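You operate a simulated robot arm through the tools that you are given. There is no shell and no other tool.

Carry out the task below with a simulated robot arm. There is one attempt and no reset: what you move stays moved.

Task
Snug the white, blue and green bolts, then turn the cradle level.
Fine: lock the cradle first: bolts are turned only while it is locked, finger tight; free it to turn it and leave it free; the other two bolts stay.
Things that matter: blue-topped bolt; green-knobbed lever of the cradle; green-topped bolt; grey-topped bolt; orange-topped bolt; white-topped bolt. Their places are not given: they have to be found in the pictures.

Only the result counts: the job must be done as asked and must still hold three seconds after the hand-in. Knocking over, shifting, dropping, spilling or breaking anything else fails it.

Robot
A 7-joint arm with a two-finger parallel gripper, fixed in place. Base frame: the origin is at the foot of the arm, x ahead of it, y to its left, z up; the work surface is at about z = 0.8. Readings come in m, degrees, newtons and seconds.
Its first joint turns from -132.0 to 132.0 degrees. Payload 3.91 kg.
The tool frame sits at the grasp point between the pads (the TCP): z along the fingers, y along the line on which they close. The tips reach 0.03 m beyond it. Largest opening 0.11 m; finger width 0.02, thickness 0.01; the body of the gripper, 0.048 by 0.112 m, starts 0.055 m behind the TCP.
Orientation is told as [roll, pitch, yaw] about the base's x, y, z axes, in that order, counted from this pose: with the fingers straight down and closing along the base's y, the tool's x points along the base's -x, its y along +y and its z along -z.

Tools
- The arm moves only by the tool jog_arm. Its argument "targets" is a list of rows, each a list of 7 numbers: the shift along the tool's x, y, z in m, then the turn, a rotation vector about the tool's x, y, z in degrees, then the finger opening in m, from 0 to 0.11. In form: [[x, y, z, wx, wy, wz, gripper], ...]. A call has 1 to 20 rows; each row shifts and turns the commanded pose from where the row before left it, along the tool's axes as they then stand. Rows are played at 5 a second. More than 0.05 m and 8.6 degrees between two rows, or a gripper value outside its range, and nothing of the call is played. A pose out of reach is approached as far as the arm can. The call stops where the force on the tool passes 80 N (or 10 N more than at its start, if that is more) or the arm is blocked; 0.2 s more then pass. The fingers move at their own pace (about 0.108 m/s each) and stop on an object; they squeeze with about 23 N. The grip force told is the motor's: it shows also when the fingers shut on nothing. Time passes only in rows, and 0.2 s behind the last, so rows that do not move let the fingers close. It gives the time, the measured TCP pose, the force on the tool (base axes), the opening and the grip force at its end, in the units of the frame above (readings bear some noise), with the torque about the TCP (base axes, N m) and any sound that the robot's microphone picked up.
- Cameras (640 x 400 px; columns grow to the right, rows downward): "scene" is fixed at [0.4007, -0.6509, 1.6561]; the picture's right is [0.98, -0.18, 0.00], its down [-0.08, -0.43, -0.90] and it looks along [0.16, 0.88, -0.44] (base axes); focal length 345 px, centre (320, 200). "wrist" rides on the gripper at [0.072, 0.017, -0.103] in the tool frame; the picture's right is [-0.23, 0.97, 0.00], its down [-0.76, -0.18, -0.62] and it looks along [-0.61, -0.14, 0.78] (tool axes); focal length 222 px, centre (320, 200).
- capture(camera): a new picture of that camera. No time passes.
- pixel_to_xyz(camera, pixels): for up to 12 pixels [column, row] of the newest picture of that camera ("zoom" is the newest enlarged one), the place [x, y, z] in the base frame of the surface seen there, good to about 0.002 m. No time passes.
- zoom(camera, box): a new picture of the part [left, top, right, bottom] of that camera's present view, enlarged. No time passes.
- job_done(): hands the job in; it is judged then, once.

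Open the gripper and draw the arm clear of the work before you hand the job in, unless the task says otherwise.

The tools are called after "Request:" as a command line: name --pt "numbers of a row" for each row, then --argument value for the rest, lists and objects as JSON in quotes. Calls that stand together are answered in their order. jog_arm: Moves the arm, as the interface text tells. Its arguments: {"type":"object","properties":{"targets":{"type":"array","items":{"type":"array","items":{"type":"number"}}}},"required":["targets"]} The other tools are called the same way: capture (camera) takes a picture; pixel_to_xyz (camera, pixels) gives the place of the surface under pixels of a picture; zoom (camera, box) takes an enlarged picture of a part of a camera's view; job_done () hands the job in.

At the start:

```text
clock: 0.0
ee_pos: [0.2095, 0.5656, 1.2203]
tool_rot: [0.0, 0.1, 0.0]
wrist_force: [1.4, 1.2, -0.3]
ft_torque: [-0.06, 0.0, 0.04]
grip_width: 0.11
finger_force: 0.1
```

scene: 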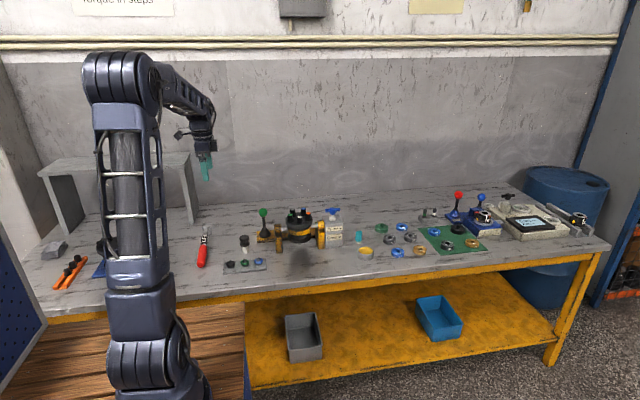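
wrist: 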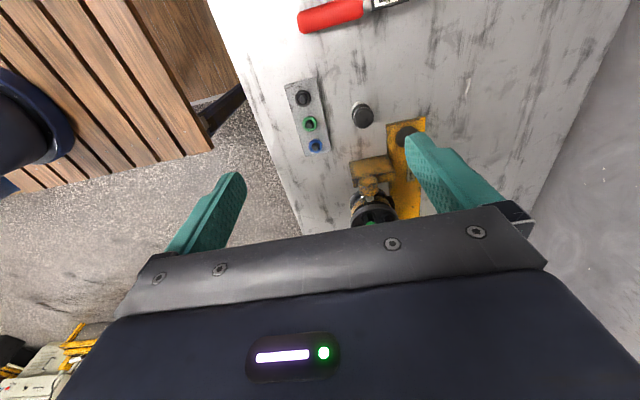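

The scene shows the cradle near (300,230) with a green-knobbed lever at (263,212). I zoom in on it to find the bolts.

Request:
zoom --camera "scene" --box '[200, 180, 360, 280]'

Request:
zoom --camera "scene" --box '[250, 195, 346, 255]'

```text
4.00 times, centred on (280, 230) of scene
```

zoom: 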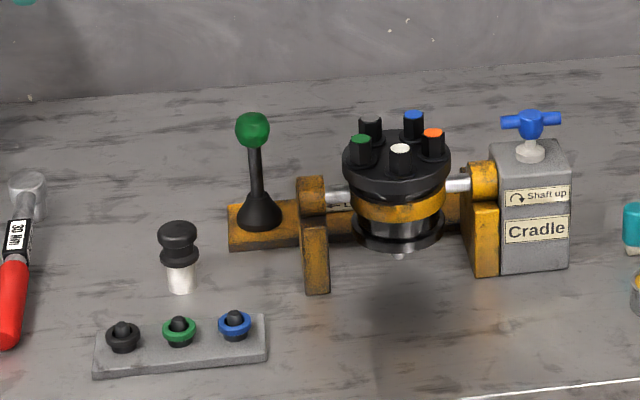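

```text
6.67 times, centred on (298, 225) of scene
```

zoom: 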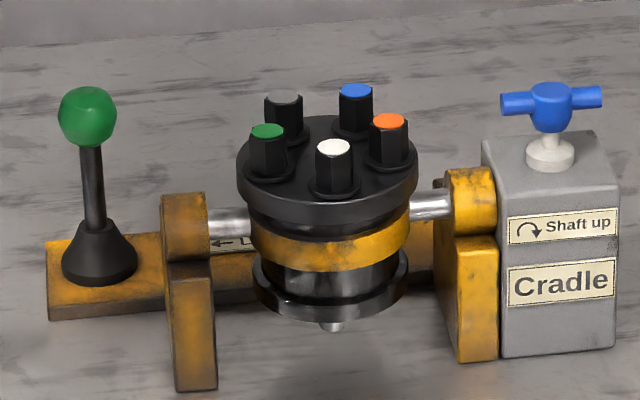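

The cradle has five bolts on its hub, a green-knobbed lever on the left and a blue tee handle on the box labelled "Cradle". I zoom in on the labels and the other parts of the bench.

Request:
zoom --camera "scene" --box '[255, 220, 303, 250]'

Request:
zoom --camera "scene" --box '[312, 200, 360, 250]'

Request:
zoom --camera "scene" --box '[340, 180, 500, 280]'

Request:
zoom --camera "scene" --box '[60, 0, 260, 60]'

Request:
zoom --camera "scene" --box '[440, 180, 610, 260]'

Request:
zoom --camera "scene" --box '[268, 205, 316, 235]'

```text
13.33 times, centred on (279, 235) of scene
```

zoom: 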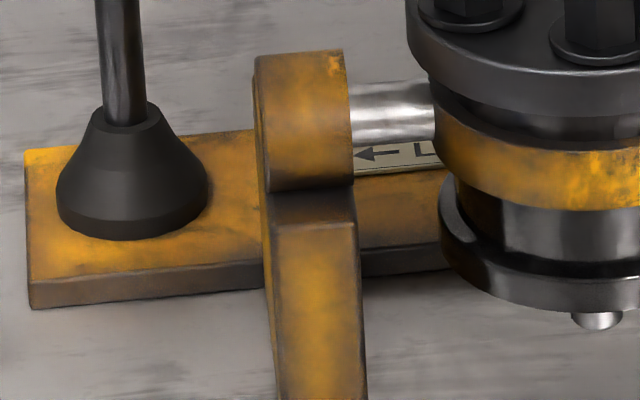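

```text
8.00 times, centred on (336, 225) of scene
```

zoom: 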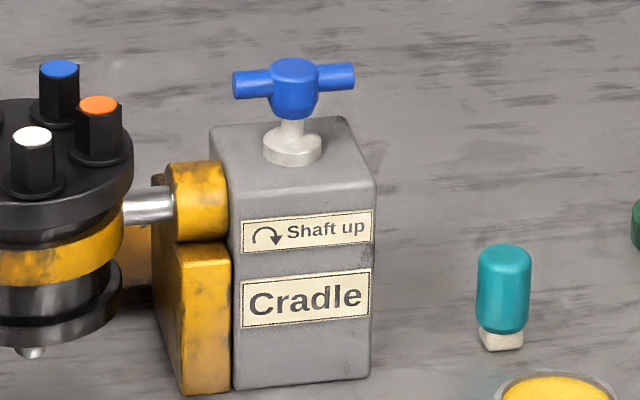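

```text
4.00 times, centred on (420, 230) of scene
```

zoom: 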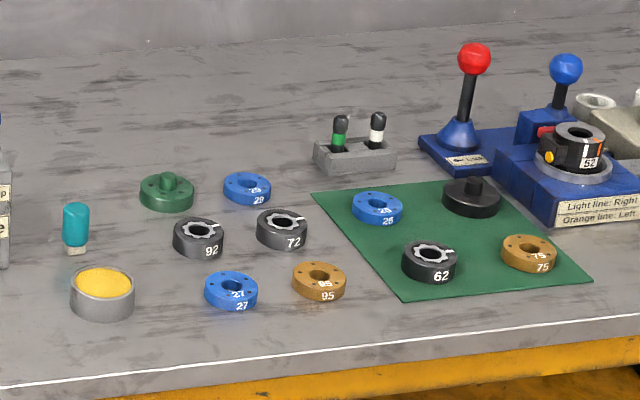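

```text
3.20 times, centred on (160, 30) of scene
```

zoom: 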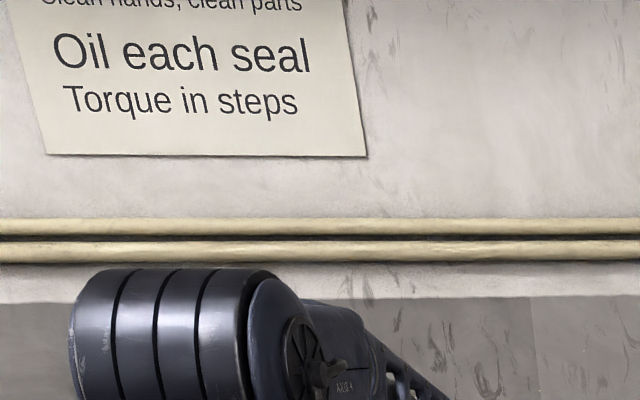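

```text
3.76 times, centred on (525, 220) of scene
```

zoom: 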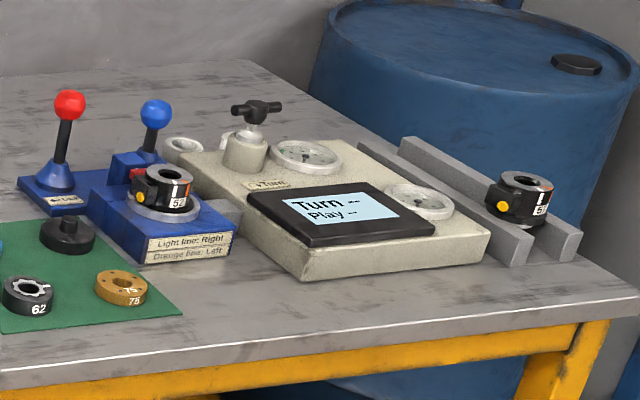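

```text
13.33 times, centred on (292, 220) of scene
```

zoom: 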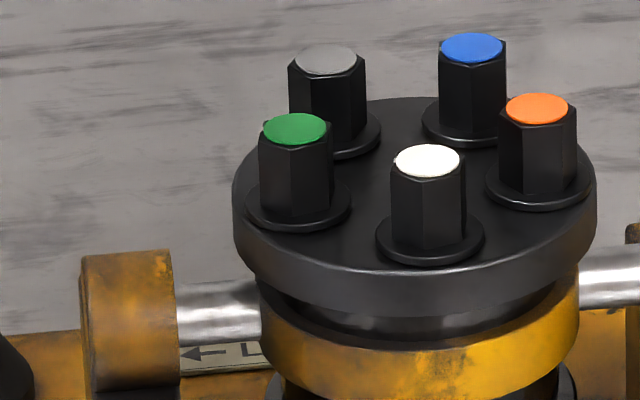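

I get coordinates for the cradle parts: the bolt tops, lever, base, tee handle and bench.

Request:
pixel_to_xyz --camera "scene" --pixels '[[263, 212], [263, 222], [263, 232], [290, 214], [292, 209], [300, 217], [303, 208], [308, 212.5], [333, 211], [326, 213], [340, 210], [335, 225]]'

Request:
capture --camera "scene"

Request:
zoom --camera "scene" --box '[268, 205, 316, 235]'

```text
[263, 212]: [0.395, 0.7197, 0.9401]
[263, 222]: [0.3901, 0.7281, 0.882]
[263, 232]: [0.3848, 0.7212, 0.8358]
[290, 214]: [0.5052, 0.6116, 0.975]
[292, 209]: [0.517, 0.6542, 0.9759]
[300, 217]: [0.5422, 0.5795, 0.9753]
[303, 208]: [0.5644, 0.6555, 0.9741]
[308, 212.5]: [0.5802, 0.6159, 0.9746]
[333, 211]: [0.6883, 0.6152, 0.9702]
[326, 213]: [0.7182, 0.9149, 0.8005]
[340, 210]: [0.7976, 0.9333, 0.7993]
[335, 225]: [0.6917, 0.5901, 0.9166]
```

```text
taken
```

scene: 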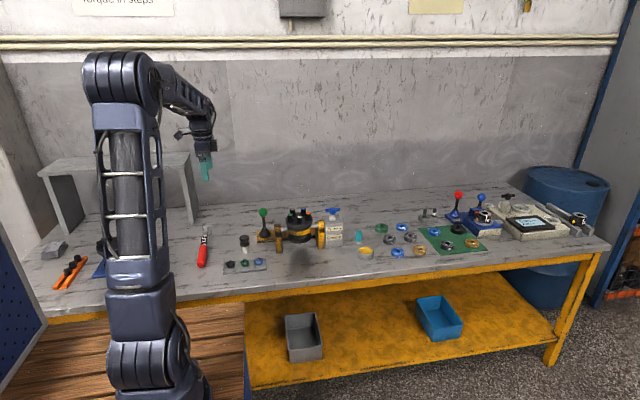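

```text
13.33 times, centred on (292, 220) of scene
```

zoom: 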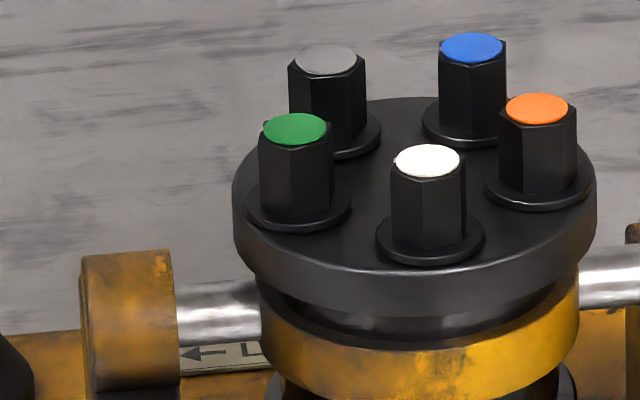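

I take finer points from this zoom: bolt tops at (326,60), (472,48), (538,108), (427,160), (296,128), and points on the plate rim.

Request:
pixel_to_xyz --camera "zoom" --pixels '[[326, 60], [472, 48], [538, 108], [427, 160], [296, 130], [380, 120], [380, 180], [260, 230], [340, 265], [560, 215], [405, 108], [217, 355]]'

Request:
zoom --camera "wrist" --box '[280, 70, 460, 240]'

```text
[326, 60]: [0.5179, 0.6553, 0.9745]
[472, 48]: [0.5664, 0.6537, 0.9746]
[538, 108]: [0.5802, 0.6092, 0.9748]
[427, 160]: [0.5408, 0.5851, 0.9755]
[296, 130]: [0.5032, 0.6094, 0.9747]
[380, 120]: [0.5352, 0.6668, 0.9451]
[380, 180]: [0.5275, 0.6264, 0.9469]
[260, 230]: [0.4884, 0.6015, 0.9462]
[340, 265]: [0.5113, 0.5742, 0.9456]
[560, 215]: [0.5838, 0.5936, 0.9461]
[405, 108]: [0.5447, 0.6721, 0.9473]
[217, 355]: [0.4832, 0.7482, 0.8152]
```

```text
2.35 times, centred on (370, 155) of wrist
```

zoom: 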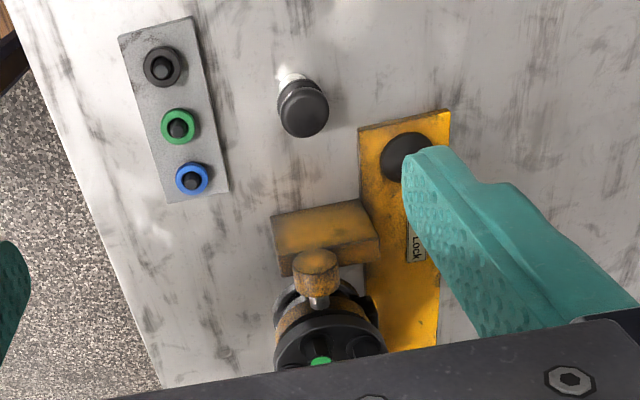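

The bolt tops sit at z≈0.975 and the plate at z≈0.946, so the plate is flat now. A "← LOCK" label runs along the base toward -x. I back the hand off and yaw it so the wrist camera sees the cradle between the fingers.

Request:
jog_arm --pt "0.04 0 0 0 0 -5 0.11" --pt "0.04 0 0 0 0 -5 0.11" --pt "0.04 0 0 0 0 -5 0.11" --pt "0 0 0 0 0 -5 0.11" --pt "0 0 0 0 0 -5 0.11" --pt "0 0 0 0 0 0 0.11"

Request:
capture --camera "wrist"

```text
clock: 1.4
ee_pos: [0.0904, 0.5571, 1.2225]
tool_rot: [0.0, 0.0, 25.1]
wrist_force: [-0.3, -0.3, -0.6]
ft_torque: [-0.03, 0.04, 0.01]
grip_width: 0.1101
finger_force: 0.1
```

```text
taken
```

wrist: 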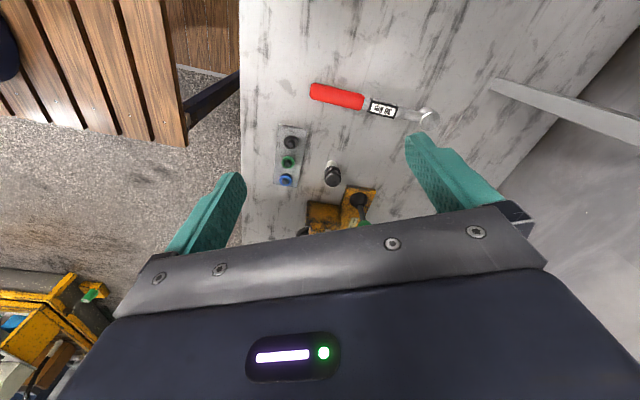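

The wrist picture's upper half looks straight down below the camera, so the hand must be roughly over the cradle to see it. I return the yaw to 0 and move over the bolts at z≈1.22.

Request:
jog_arm --pt "0 0 0 0 0 8 0.11" --pt "0 0 0 0 0 8 0.11" --pt "0 0 0 0 0 9 0.11" --pt "-0.045 0.01 0 0 0 0 0.11" --pt "-0.045 0.01 0 0 0 0 0.11" --pt "-0.045 0.01 0 0 0 0 0.11" --pt "-0.045 0.01 0 0 0 0 0.11" --pt "-0.045 0.01 0 0 0 0 0.11" --pt "-0.045 0.01 0 0 0 0 0.11" --pt "-0.045 0.01 0 0 0 0 0.11" --pt "-0.045 0.01 0 0 0 0 0.11" --pt "-0.045 0.01 0 0 0 0 0.11" --pt "0 0 0 0 0 0 0.11"

Request:
capture --camera "wrist"

```text
refused: row 3 steps farther than a row can; nothing moved
```

```text
taken
```

wrist: 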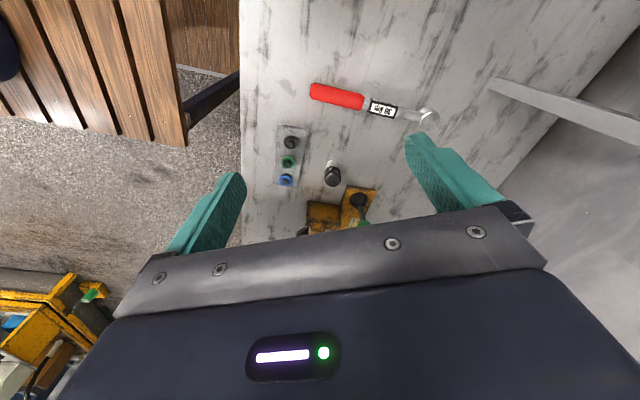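

The call was refused because one row turned 9 degrees. I repeat the move with turns of 8.4 or less.

Request:
jog_arm --pt "0 0 0 0 0 8.4 0.11" --pt "0 0 0 0 0 8.4 0.11" --pt "0 0 0 0 0 8.3 0.11" --pt "-0.045 0.01 0 0 0 0 0.11" --pt "-0.045 0.01 0 0 0 0 0.11" --pt "-0.045 0.01 0 0 0 0 0.11" --pt "-0.045 0.01 0 0 0 0 0.11" --pt "-0.045 0.01 0 0 0 0 0.11" --pt "-0.045 0.01 0 0 0 0 0.11" --pt "-0.045 0.01 0 0 0 0 0.11" --pt "-0.045 0.01 0 0 0 0 0.11" --pt "-0.045 0.01 0 0 0 0 0.11" --pt "0 0 0 0 0 0 0.11"

Request:
capture --camera "wrist"

```text
clock: 4.2
ee_pos: [0.4973, 0.6458, 1.2215]
tool_rot: [0.0, 0.0, -0.1]
wrist_force: [0.0, -0.4, -0.4]
ft_torque: [-0.03, 0.03, -0.01]
grip_width: 0.1099
finger_force: 0.0
```

```text
taken
```

wrist: 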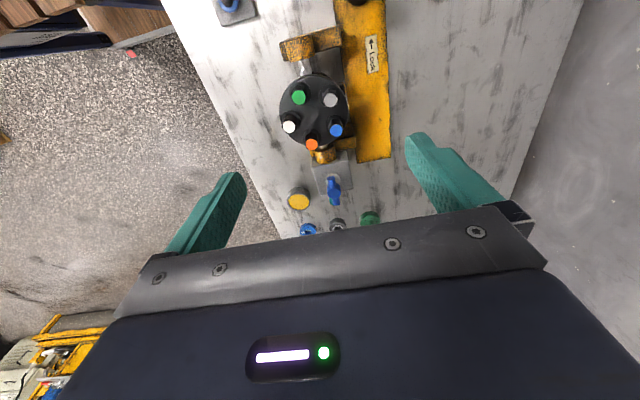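

The whole cradle is now visible from above: hub at (315,108), LOCK label at (371,55), tee handle at (333,190). I zoom in on these.

Request:
zoom --camera "wrist" --box '[260, 0, 420, 100]'

Request:
zoom --camera "wrist" --box '[265, 60, 361, 120]'

Request:
zoom --camera "wrist" --box '[270, 130, 398, 210]'

Request:
zoom --camera "wrist" --box '[267, 70, 363, 160]'

```text
4.00 times, centred on (340, 50) of wrist
```

zoom: 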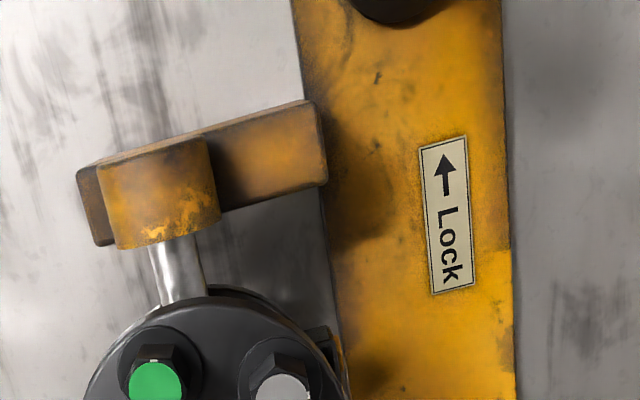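

```text
6.67 times, centred on (313, 90) of wrist
```

zoom: 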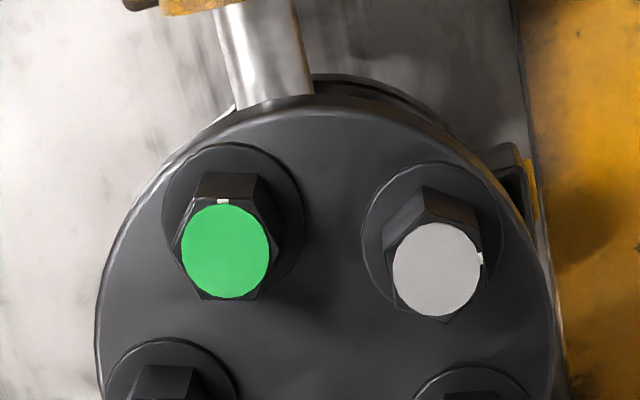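

```text
5.00 times, centred on (334, 170) of wrist
```

zoom: 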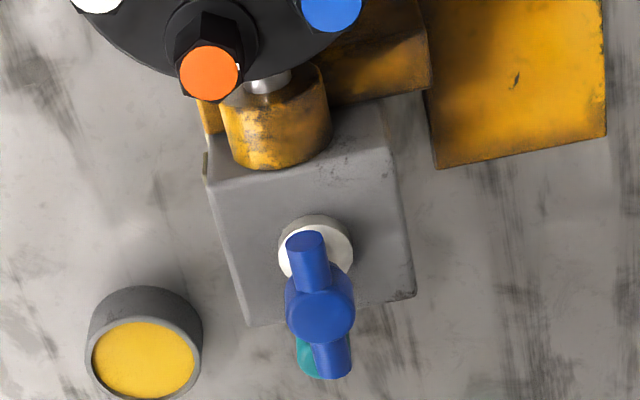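

```text
4.44 times, centred on (315, 115) of wrist
```

zoom: 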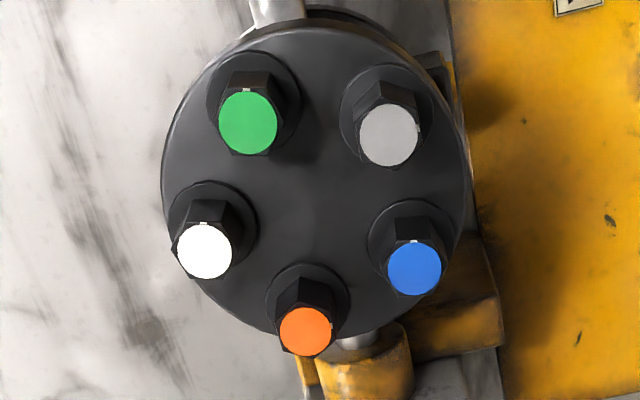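

The green, blue and white bolts carry index marks toward -x. The grey and orange marks point toward +y, so the bolts to snug probably need a clockwise turn. I look closer at the lever and cradle body from the scene camera.

Request:
zoom --camera "scene" --box '[250, 200, 290, 245]'

Request:
zoom --camera "scene" --box '[280, 220, 328, 250]'

Request:
zoom --camera "wrist" --box '[320, 0, 400, 50]'

```text
8.89 times, centred on (270, 222) of scene
```

zoom: 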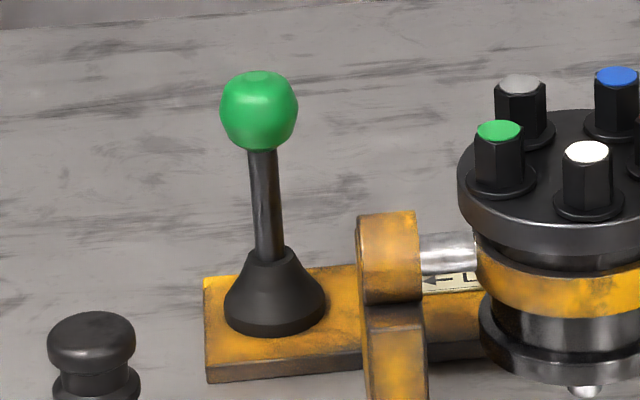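

```text
13.33 times, centred on (304, 235) of scene
```

zoom: 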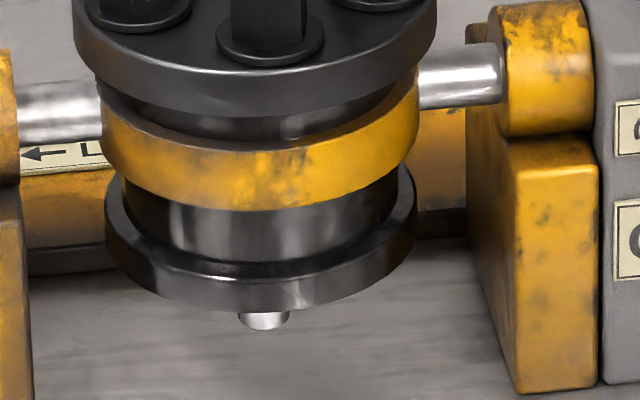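

```text
8.00 times, centred on (360, 25) of wrist
```

zoom: 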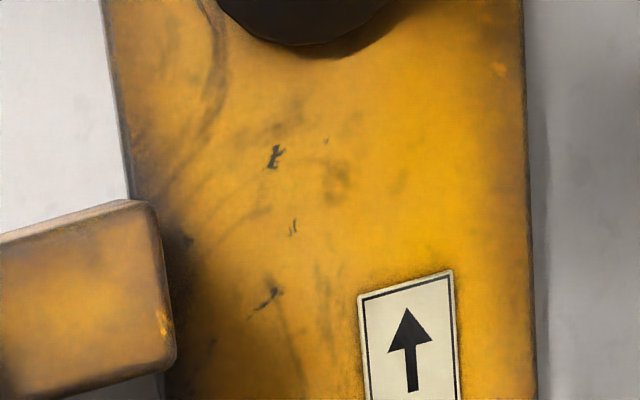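

I move over the lever to see it from above.

Request:
jog_arm --pt "0.045 0.03 0 0 0 0 0.11" --pt "0.035 0.03 0 0 0 0 0.11" --pt "0.03 0.02 0 0 0 0 0.11" --pt "0 0 0 0 0 0 0.11"

Request:
capture --camera "wrist"

Request:
zoom --camera "wrist" --box '[250, 0, 410, 140]'

```text
refused: row 1 steps farther than a row can; nothing moved
```

```text
taken
```

wrist: 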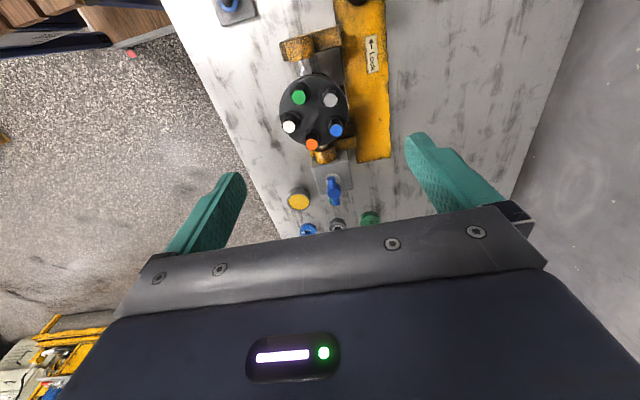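

```text
2.86 times, centred on (330, 70) of wrist
```

zoom: 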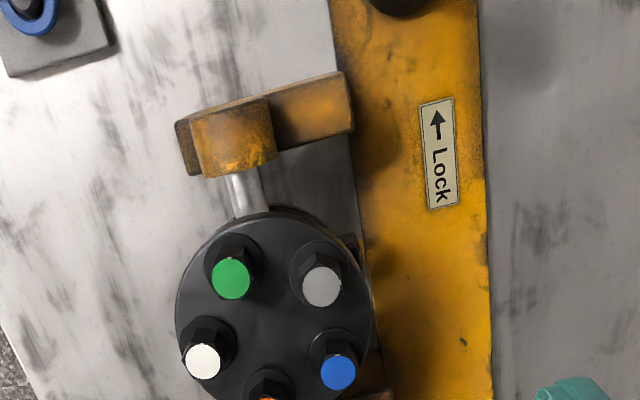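

The step was too long for one row, so I repeat it with smaller steps.

Request:
jog_arm --pt "0.03 0.02 0 0 0 0 0.11" --pt "0.03 0.02 0 0 0 0 0.11" --pt "0.03 0.02 0 0 0 0 0.11" --pt "0.03 0.02 0 0 0 0 0.11" --pt "0 0 0 0 0 0 0.11"

Request:
capture --camera "wrist"

Request:
zoom --camera "wrist" --box '[250, 0, 410, 140]'

```text
clock: 5.4
ee_pos: [0.3768, 0.7262, 1.2214]
tool_rot: [0.0, 0.1, -0.1]
wrist_force: [-0.1, 0.0, -0.7]
ft_torque: [0.01, 0.01, -0.01]
grip_width: 0.1101
finger_force: 0.0
```

```text
taken
```

wrist: 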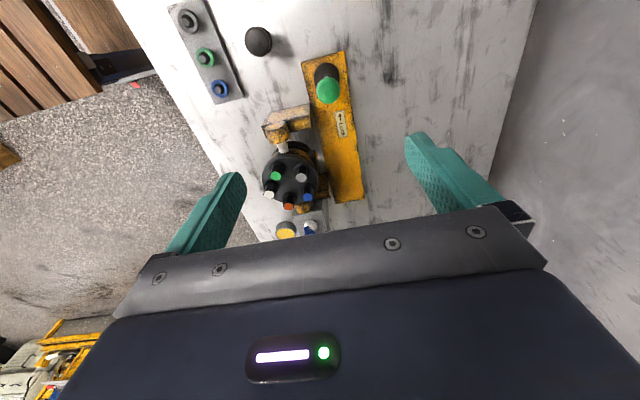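

```text
2.86 times, centred on (330, 70) of wrist
```

zoom: 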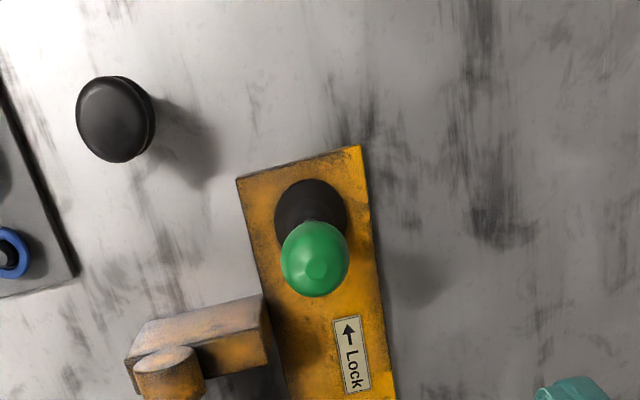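

I read coordinates of the lever knob at (315,258), its collar at (310,195), and the base corners.

Request:
pixel_to_xyz --camera "zoom" --pixels '[[315, 258], [300, 240], [335, 250], [310, 285], [290, 258], [310, 200], [310, 185], [280, 205], [340, 210], [240, 182], [358, 150], [350, 360]]'

Request:
zoom --camera "scene" --box '[254, 204, 278, 219]'

```text
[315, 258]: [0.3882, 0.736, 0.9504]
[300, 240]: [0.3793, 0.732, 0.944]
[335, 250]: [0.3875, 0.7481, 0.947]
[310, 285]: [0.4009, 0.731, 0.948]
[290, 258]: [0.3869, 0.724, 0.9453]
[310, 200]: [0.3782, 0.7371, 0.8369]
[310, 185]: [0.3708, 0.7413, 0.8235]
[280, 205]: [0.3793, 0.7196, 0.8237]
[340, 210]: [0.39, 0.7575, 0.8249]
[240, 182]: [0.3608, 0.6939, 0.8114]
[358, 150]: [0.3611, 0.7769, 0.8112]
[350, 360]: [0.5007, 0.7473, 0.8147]
```

```text
16.00 times, centred on (266, 212) of scene
```

zoom: 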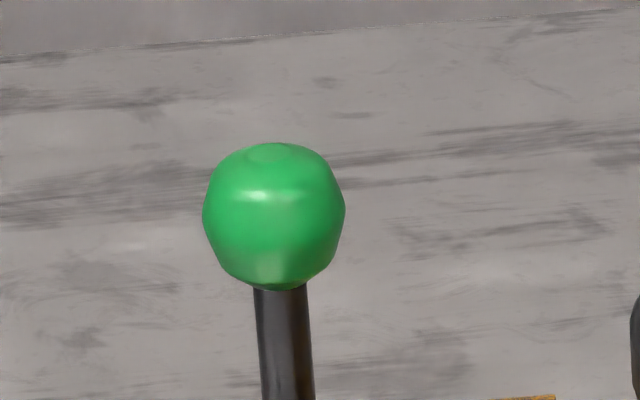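

The lever is upright: knob centre about (0.3925, 0.7355, 0.934), collar (0.391, 0.737). The label says lock is toward -x, so I yaw the hand +90° so the fingers close along x and can push the knob positively.

Request:
jog_arm --pt "0 0 0 0 0 -8.2 0.11" --pt "0 0 0 0 0 -8.2 0.11" --pt "0 0 0 0 0 -8.2 0.11" --pt "0 0 0 0 0 -8.2 0.11" --pt "0 0 0 0 0 -8.2 0.11" --pt "0 0 0 0 0 -8.2 0.11" --pt "0 0 0 0 0 -8.2 0.11" --pt "0 0 0 0 0 -8.2 0.11" --pt "0 0 0 0 0 -8.2 0.11" --pt "0 0 0 0 0 -8.2 0.11" --pt "0 0 0 0 0 -8.0 0.11" --pt "0 0 0 0 0 0 0.11"

Request:
capture --camera "wrist"

Request:
capture --camera "scene"

```text
clock: 8.0
ee_pos: [0.3768, 0.7252, 1.2224]
tool_rot: [0.0, 0.1, 89.9]
wrist_force: [0.1, 0.3, -1.1]
ft_torque: [0.01, 0.04, -0.01]
grip_width: 0.11
finger_force: 0.1
```

```text
taken
```

wrist: 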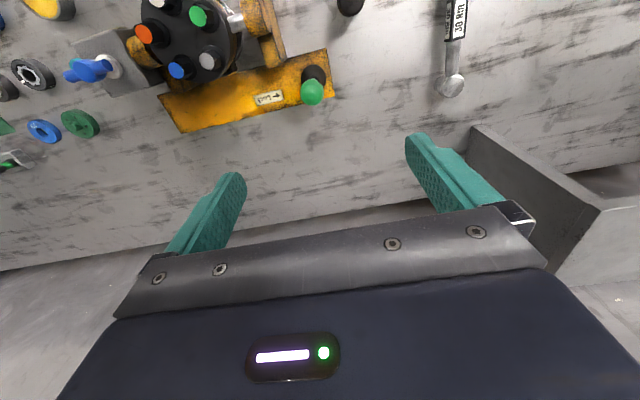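

```text
taken
```

scene: 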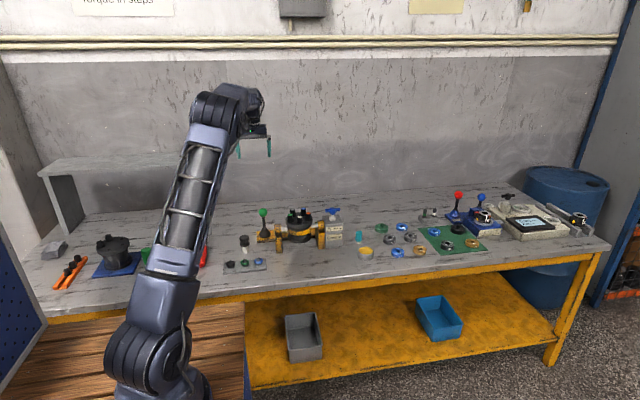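

The yaw works and the view shows the lever at (313,90). I centre over the knob and come down with the fingers 0.08 m open.

Request:
jog_arm --pt "-0.0103 -0.0157 0 0 0 0 0.08" --pt "0 0 0.045 0 0 0 0.08" --pt "0 0 0.045 0 0 0 0.08" --pt "0 0 0.045 0 0 0 0.08" --pt "0 0 0.045 0 0 0 0.08" --pt "0 0 0.04 0 0 0 0.08" --pt "0 0 0 0 0 0 0.08" --pt "0 0 0 0 0 0 0.08"

Request:
zoom --camera "scene" --box '[230, 180, 326, 240]'

Request:
capture --camera "wrist"

```text
clock: 9.8
ee_pos: [0.3899, 0.7368, 1.0002]
tool_rot: [0.0, -0.1, 89.9]
wrist_force: [-0.1, -0.4, -0.9]
ft_torque: [-0.02, -0.04, 0.02]
grip_width: 0.08
finger_force: 0.1
```

```text
6.67 times, centred on (278, 210) of scene
```

zoom: 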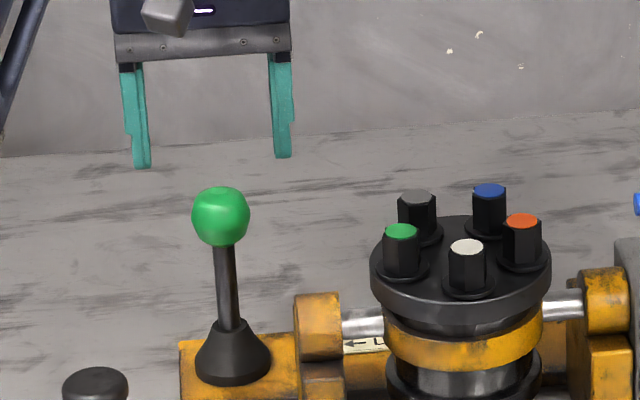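

```text
taken
```

wrist: 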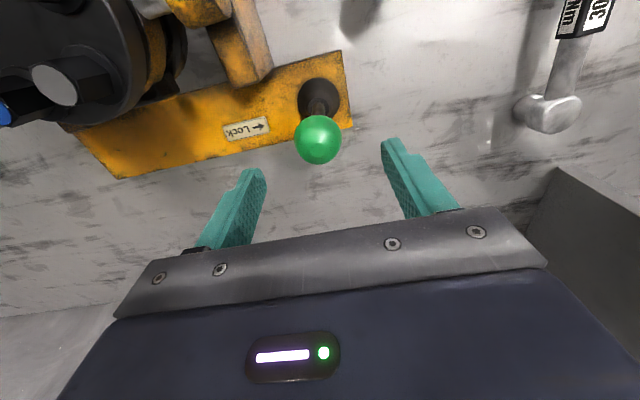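

The knob is centred between the fingers. I descend to knob height and check before closing.

Request:
jog_arm --pt "0 0 0.03 0 0 0 0.08" --pt "0 0 0.032 0 0 0 0.08" --pt "0 0 0 0 0 0 0.08"

Request:
zoom --camera "scene" --box '[230, 180, 326, 240]'

Request:
capture --camera "wrist"

```text
clock: 10.6
ee_pos: [0.3895, 0.7358, 0.9403]
tool_rot: [0.0, 0.0, 89.9]
wrist_force: [0.5, 0.1, -0.1]
ft_torque: [-0.01, 0.01, 0.01]
grip_width: 0.0798
finger_force: 0.1
```

```text
6.67 times, centred on (278, 210) of scene
```

zoom: 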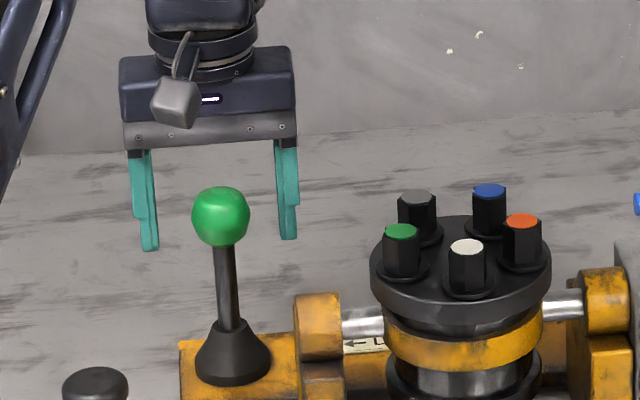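

```text
taken
```

wrist: 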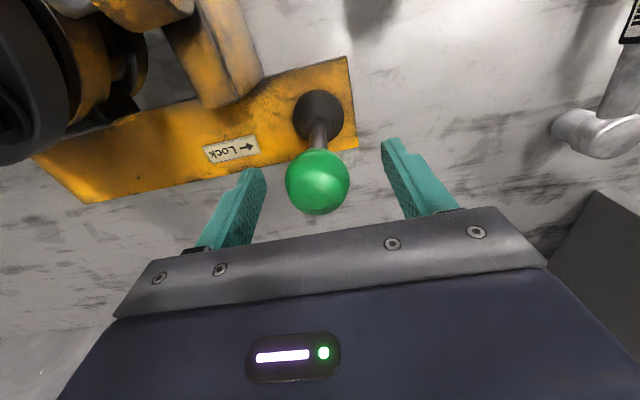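

The knob sits between the pads. I cage it with the opening at 0.045 and push toward -x (tool +y) in small steps, following the arc.

Request:
jog_arm --pt "0 0 0.003 0 0 0 0.045" --pt "0 0 0 0 0 0 0.045" --pt "0 0 0 0 0 0 0.045" --pt "0 0.01 0 0 0 0 0.045" --pt "0 0.01 0.001 0 0 0 0.045" --pt "0 0.01 0.002 0 0 0 0.045" --pt "0 0 0 0 0 0 0.045"

Request:
zoom --camera "scene" --box '[230, 180, 326, 240]'

```text
clock: 12.2
ee_pos: [0.3607, 0.7353, 0.9336]
tool_rot: [0.0, 0.0, 89.8]
wrist_force: [-0.1, 0.3, 0.0]
ft_torque: [-0.03, 0.03, 0.01]
grip_width: 0.0456
finger_force: 1.0
```

```text
6.67 times, centred on (278, 210) of scene
```

zoom: 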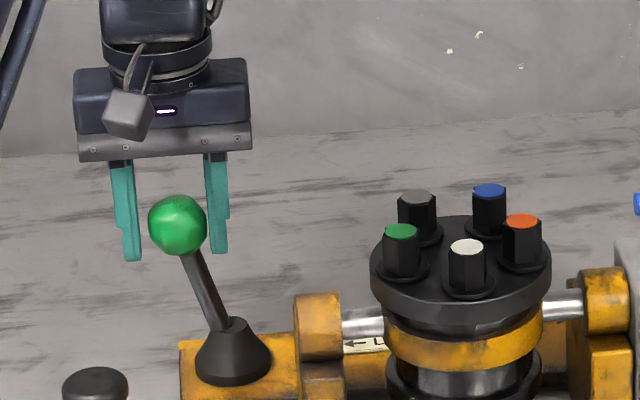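

The lever leans toward -x with little force. I keep pushing to find its end stop or a click.

Request:
jog_arm --pt "0 0.01 0.003 0 0 0 0.045" --pt "0 0.01 0.003 0 0 0 0.045" --pt "0 0 0 0 0 0 0.045"

Request:
zoom --camera "scene" --box '[230, 180, 326, 240]'

```text
clock: 13.0
ee_pos: [0.3406, 0.7362, 0.9272]
tool_rot: [-0.1, 0.0, 89.9]
wrist_force: [0.0, 0.4, 0.0]
ft_torque: [0.03, 0.0, 0.01]
grip_width: 0.0449
finger_force: 0.0
```

```text
6.67 times, centred on (278, 210) of scene
```

zoom: 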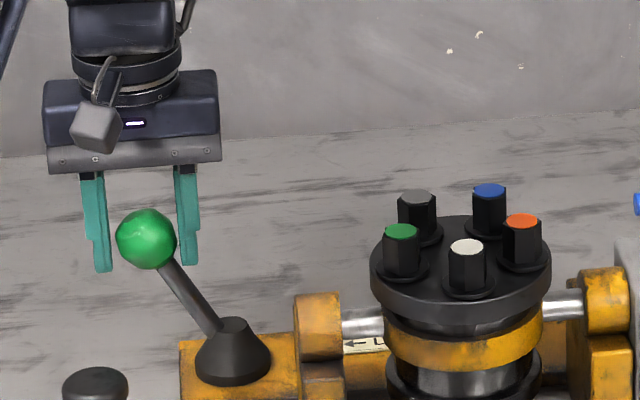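

The lean is about 30° and there is no resistance yet. I continue.

Request:
jog_arm --pt "0 0.008 0.004 0 0 0 0.045" --pt "0 0.008 0.005 0 0 0 0.045" --pt "0 0 0 0 0 0 0.045"

Request:
zoom --camera "scene" --box '[230, 180, 326, 240]'

```text
clock: 13.8
ee_pos: [0.3288, 0.736, 0.9208]
tool_rot: [-0.2, -0.3, 89.8]
wrist_force: [29.0, 0.3, 41.1]
ft_torque: [0.05, -2.07, 0.03]
grip_width: 0.0591
finger_force: 14.3
```

```text
6.67 times, centred on (278, 210) of scene
```

zoom: 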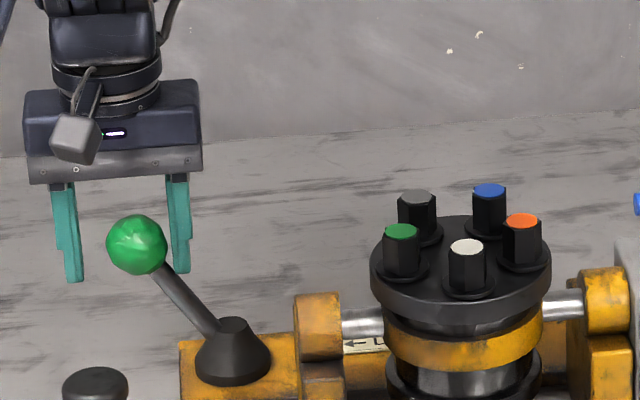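

A firm stop at about 35° lean: 29 N in x, opening forced to 0.059. I ease off, open and lift away to see if the lever stays there.

Request:
jog_arm --pt "0 -0.008 -0.005 0 0 0 0.06" --pt "0 0 0 0 0 0 0.08" --pt "0 0 0 0 0 0 0.08" --pt "0 0 -0.04 0 0 0 0.08" --pt "0 0 -0.045 0 0 0 0.08" --pt "0 0 -0.04 0 0 0 0.08" --pt "0 0 0 0 0 0 0.08"

Request:
zoom --camera "scene" --box '[230, 180, 326, 240]'

Request:
capture --camera "wrist"

```text
clock: 15.4
ee_pos: [0.3311, 0.7344, 1.0504]
tool_rot: [-0.1, 0.0, 89.9]
wrist_force: [-0.5, 0.5, -0.6]
ft_torque: [-0.01, 0.01, -0.02]
grip_width: 0.0803
finger_force: 0.0
```

```text
6.67 times, centred on (278, 210) of scene
```

zoom: 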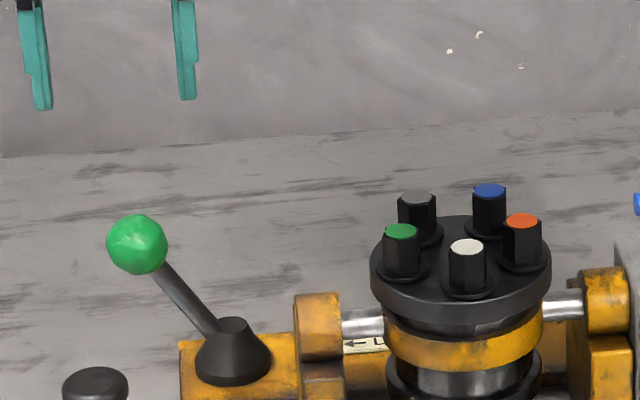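

```text
taken
```

wrist: 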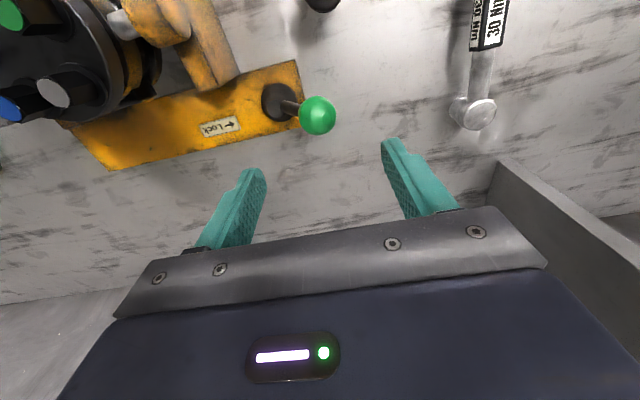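

The lever stays at the lock stop. I raise and move over the bolt circle (centre about (0.5417, 0.6225)) for a close look at each bolt.

Request:
jog_arm --pt "0 0 -0.045 0 0 0 0.08" --pt "0 0 -0.045 0 0 0 0.08" --pt "0.022 -0.042 0 0 0 0 0.08" --pt "0.022 -0.042 0 0 0 0 0.08" --pt "0.022 -0.042 0 0 0 0 0.08" --pt "0.022 -0.042 0 0 0 0 0.08" --pt "0.023 -0.042 0 0 0 0 0.08" --pt "0 0 0 0 0 0 0.06"

Request:
capture --camera "wrist"

```text
clock: 17.2
ee_pos: [0.5417, 0.6249, 1.1397]
tool_rot: [0.0, -0.1, 89.8]
wrist_force: [-0.2, 0.2, -0.2]
ft_torque: [-0.05, 0.01, 0.01]
grip_width: 0.0597
finger_force: 0.0
```

```text
taken
```

wrist: 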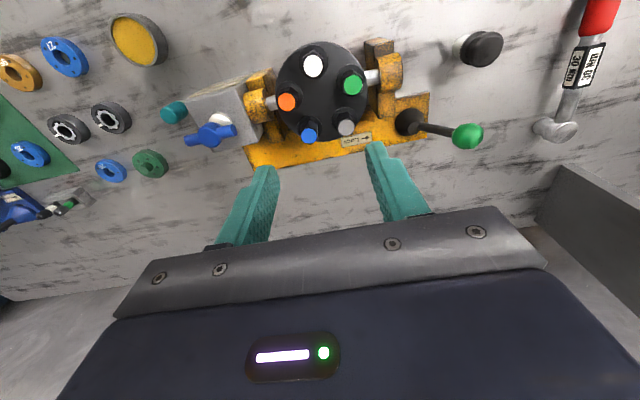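

I zoom in on the bolt plate at (320,95) to get accurate bolt centres and index marks.

Request:
zoom --camera "wrist" --box '[264, 40, 376, 150]'

```text
3.64 times, centred on (320, 95) of wrist
```

zoom: 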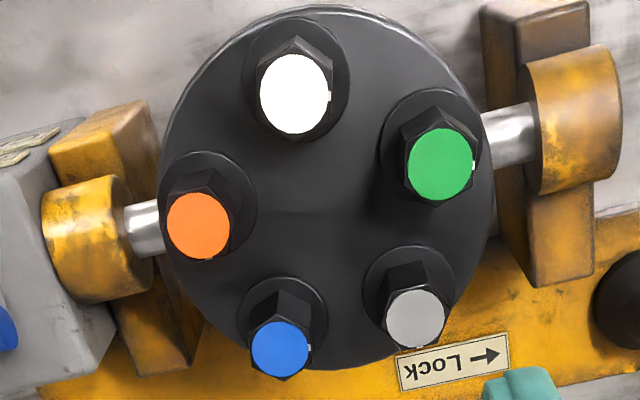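

I read the cap centres: white (293,92), green (440,164), blue (280,349), orange (199,225), grey (415,318), plus some edges.

Request:
pixel_to_xyz --camera "zoom" --pixels '[[293, 92], [440, 164], [280, 349], [199, 225], [415, 318], [265, 92], [324, 92], [410, 164], [471, 164], [293, 130], [320, 200], [440, 105]]'

Request:
zoom --camera "wrist" --box '[300, 45, 348, 85]'

Request:
zoom --camera "wrist" --box '[330, 60, 378, 100]'

Request:
zoom --camera "wrist" --box '[290, 110, 338, 150]'

```text
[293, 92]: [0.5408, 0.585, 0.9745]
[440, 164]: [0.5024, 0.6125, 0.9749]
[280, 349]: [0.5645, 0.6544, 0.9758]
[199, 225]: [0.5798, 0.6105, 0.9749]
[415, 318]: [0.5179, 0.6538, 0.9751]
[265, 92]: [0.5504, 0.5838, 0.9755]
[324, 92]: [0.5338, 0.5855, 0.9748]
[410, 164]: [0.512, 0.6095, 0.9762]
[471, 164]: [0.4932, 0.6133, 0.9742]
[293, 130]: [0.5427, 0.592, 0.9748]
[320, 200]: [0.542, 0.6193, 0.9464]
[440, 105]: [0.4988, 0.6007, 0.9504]
```

```text
10.00 times, centred on (324, 65) of wrist
```

zoom: 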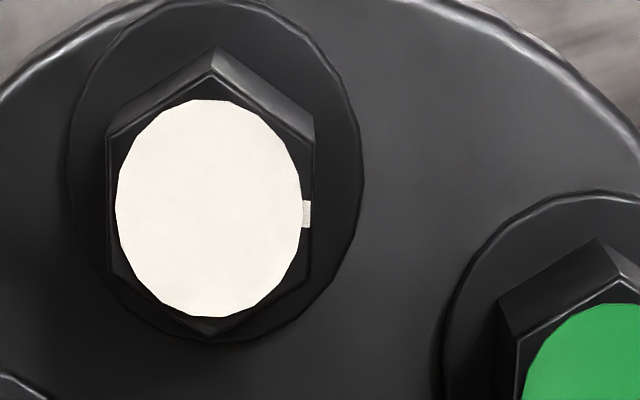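

```text
10.00 times, centred on (354, 80) of wrist
```

zoom: 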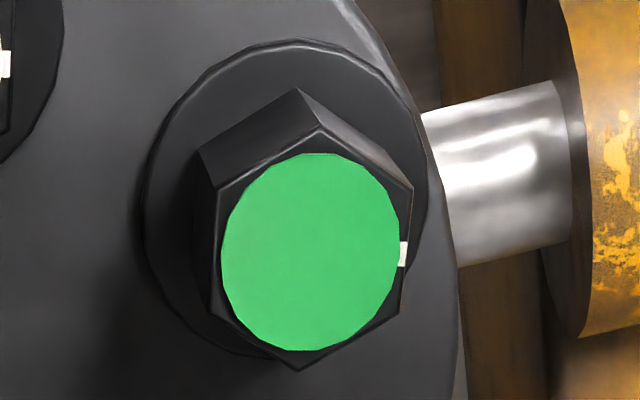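

```text
10.00 times, centred on (314, 130) of wrist
```

zoom: 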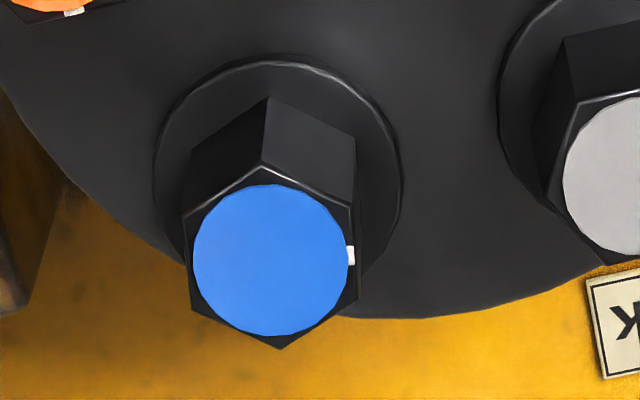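

The white hex has flat normals at about 167° and is 0.0216 m across flats; the cap is at (0.541, 0.5845), top z 0.975. I move over the white bolt, turn to yaw ≈76.7° so the pads meet the flats, and come down to just above it.

Request:
jog_arm --pt "0.04 0.0006 0 0 0 6.6 0.034" --pt "0 0 0 0 0 6.5 0.034" --pt "0 0 0.045 0 0 0 0.034" --pt "0 0 0.045 0 0 0 0.034" --pt "0 0 0.02 0 0 0 0.034" --pt "0 0 0 0 0 0 0.034" --pt "0 0 0 0 0 0 0.034"

Request:
capture --camera "wrist"

Request:
zoom --camera "scene" --box '[260, 185, 340, 235]'

```text
clock: 18.8
ee_pos: [0.5424, 0.5844, 1.028]
tool_rot: [0.0, 0.0, 76.7]
wrist_force: [0.0, 0.0, -0.9]
ft_torque: [-0.02, -0.01, 0.01]
grip_width: 0.034
finger_force: 0.0
```

```text
taken
```

wrist: 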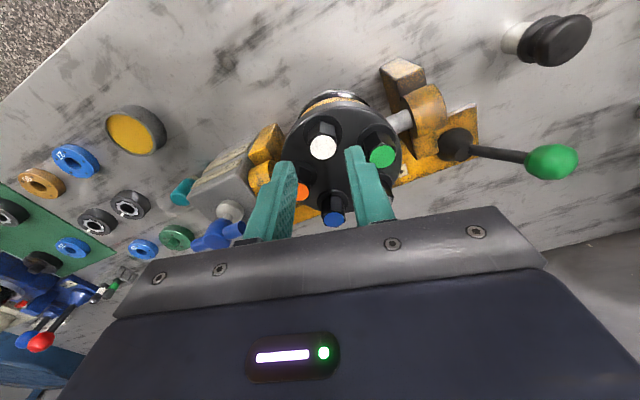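

```text
8.00 times, centred on (300, 210) of scene
```

zoom: 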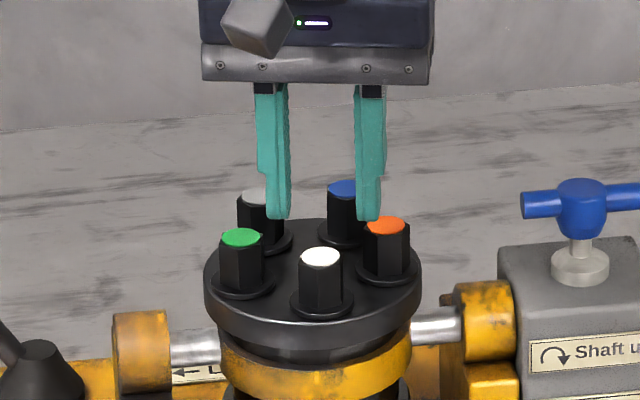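

The gap between the fingertips is centred over the white cap in x. I zoom in on the wrist view to check alignment with the hex flats.

Request:
zoom --camera "wrist" --box '[270, 100, 398, 230]'

```text
3.08 times, centred on (334, 165) of wrist
```

zoom: 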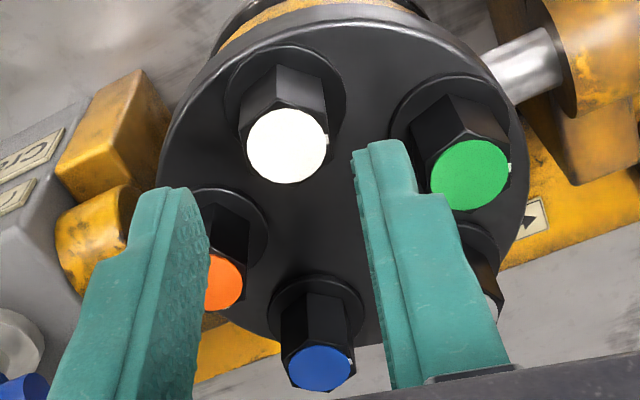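

The white cap sits about 2 mm toward tool +y from the tool axis. I correct that and descend to TCP z≈0.985, with the fingertips straddling the hex.

Request:
jog_arm --pt "0 0.002 0.01 0 0 0 0.034" --pt "0 0 0.015 0 0 0 0.034" --pt "0 0 0.015 0 0 0 0.034" --pt "0 0 0.003 0 0 0 0.034" --pt "0 0 0 0 0 0 0.034"

Request:
zoom --camera "wrist" --box '[270, 100, 398, 230]'

Request:
zoom --camera "scene" --box '[276, 195, 324, 225]'

```text
clock: 20.0
ee_pos: [0.5405, 0.5848, 0.9848]
tool_rot: [0.1, 0.0, 76.8]
wrist_force: [0.2, -0.1, 0.2]
ft_torque: [-0.01, 0.0, 0.02]
grip_width: 0.0335
finger_force: 0.0
```

```text
3.08 times, centred on (334, 165) of wrist
```

zoom: 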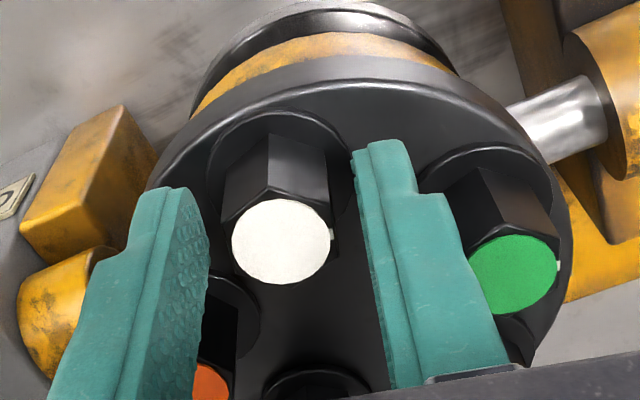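

```text
13.33 times, centred on (300, 210) of scene
```

zoom: 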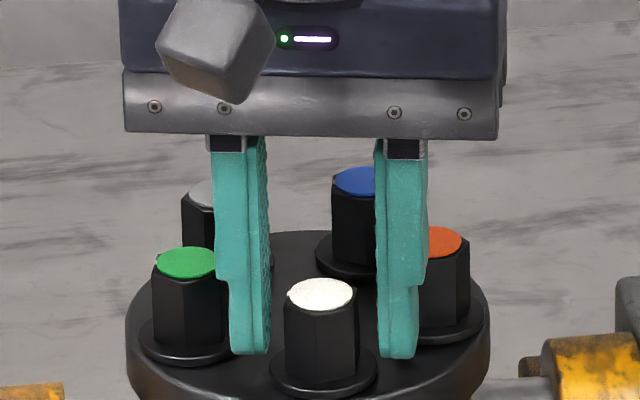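

The fingertips straddle the white hex without touching neighbours. I close the grip on it.

Request:
jog_arm --pt "0 0 0 0 0 0 0.018" --pt "0 0 0 0 0 0 0.01" --pt "0 0 0 0 0 0 0.01" --pt "0 0 0 0 0 0 0.01"

Request:
zoom --camera "wrist" --box '[270, 100, 398, 230]'

```text
clock: 21.0
ee_pos: [0.54, 0.5844, 0.9856]
tool_rot: [0.0, 0.0, 76.8]
wrist_force: [-11.2, -0.3, -2.3]
ft_torque: [-0.03, 0.21, -0.01]
grip_width: 0.0214
finger_force: 45.2
```

```text
3.08 times, centred on (334, 165) of wrist
```

zoom: 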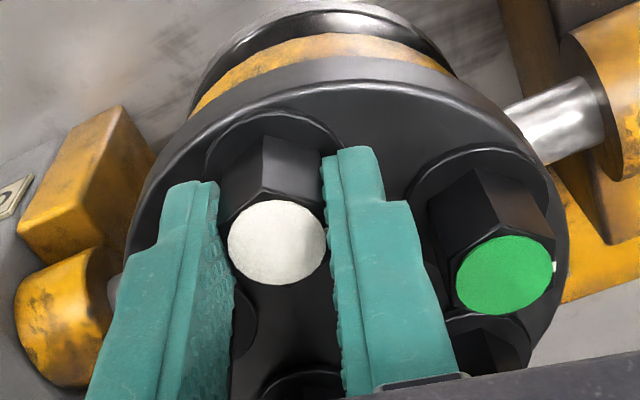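

Gripped: width 0.0214, matching the flats, with an 11 N side load in -x. I relieve it with a small shift toward tool +y.

Request:
jog_arm --pt "0 0.0005 0 0 0 0 0.01" --pt "0 0 0 0 0 0 0.01"

```text
clock: 21.6
ee_pos: [0.5398, 0.5857, 0.9847]
tool_rot: [0.0, 0.0, 76.8]
wrist_force: [-9.2, 2.4, -5.7]
ft_torque: [-0.05, 0.24, -0.03]
grip_width: 0.0215
finger_force: 44.7
```

The side load has eased. I begin turning clockwise (wz positive, yaw decreasing) in small steps and watch torque and sound.

Request:
jog_arm --pt "0 0 0 0 0 4 0.01" --pt "0 0 0 0 0 4 0.01" --pt "0 0 0 0 0 0 0.01"

Request:
zoom --camera "wrist" --box '[270, 100, 398, 230]'

```text
clock: 22.4
ee_pos: [0.5402, 0.5844, 0.9849]
tool_rot: [-0.1, -0.1, 68.7]
wrist_force: [-9.6, 4.9, -12.0]
ft_torque: [0.28, 0.19, -0.04]
grip_width: 0.0215
finger_force: 45.0
```

```text
3.08 times, centred on (334, 165) of wrist
```

zoom: 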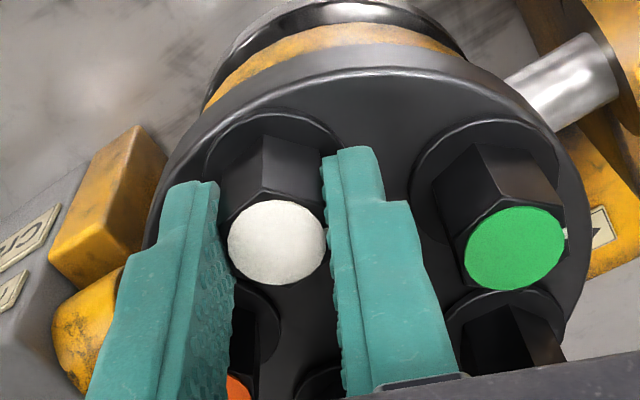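

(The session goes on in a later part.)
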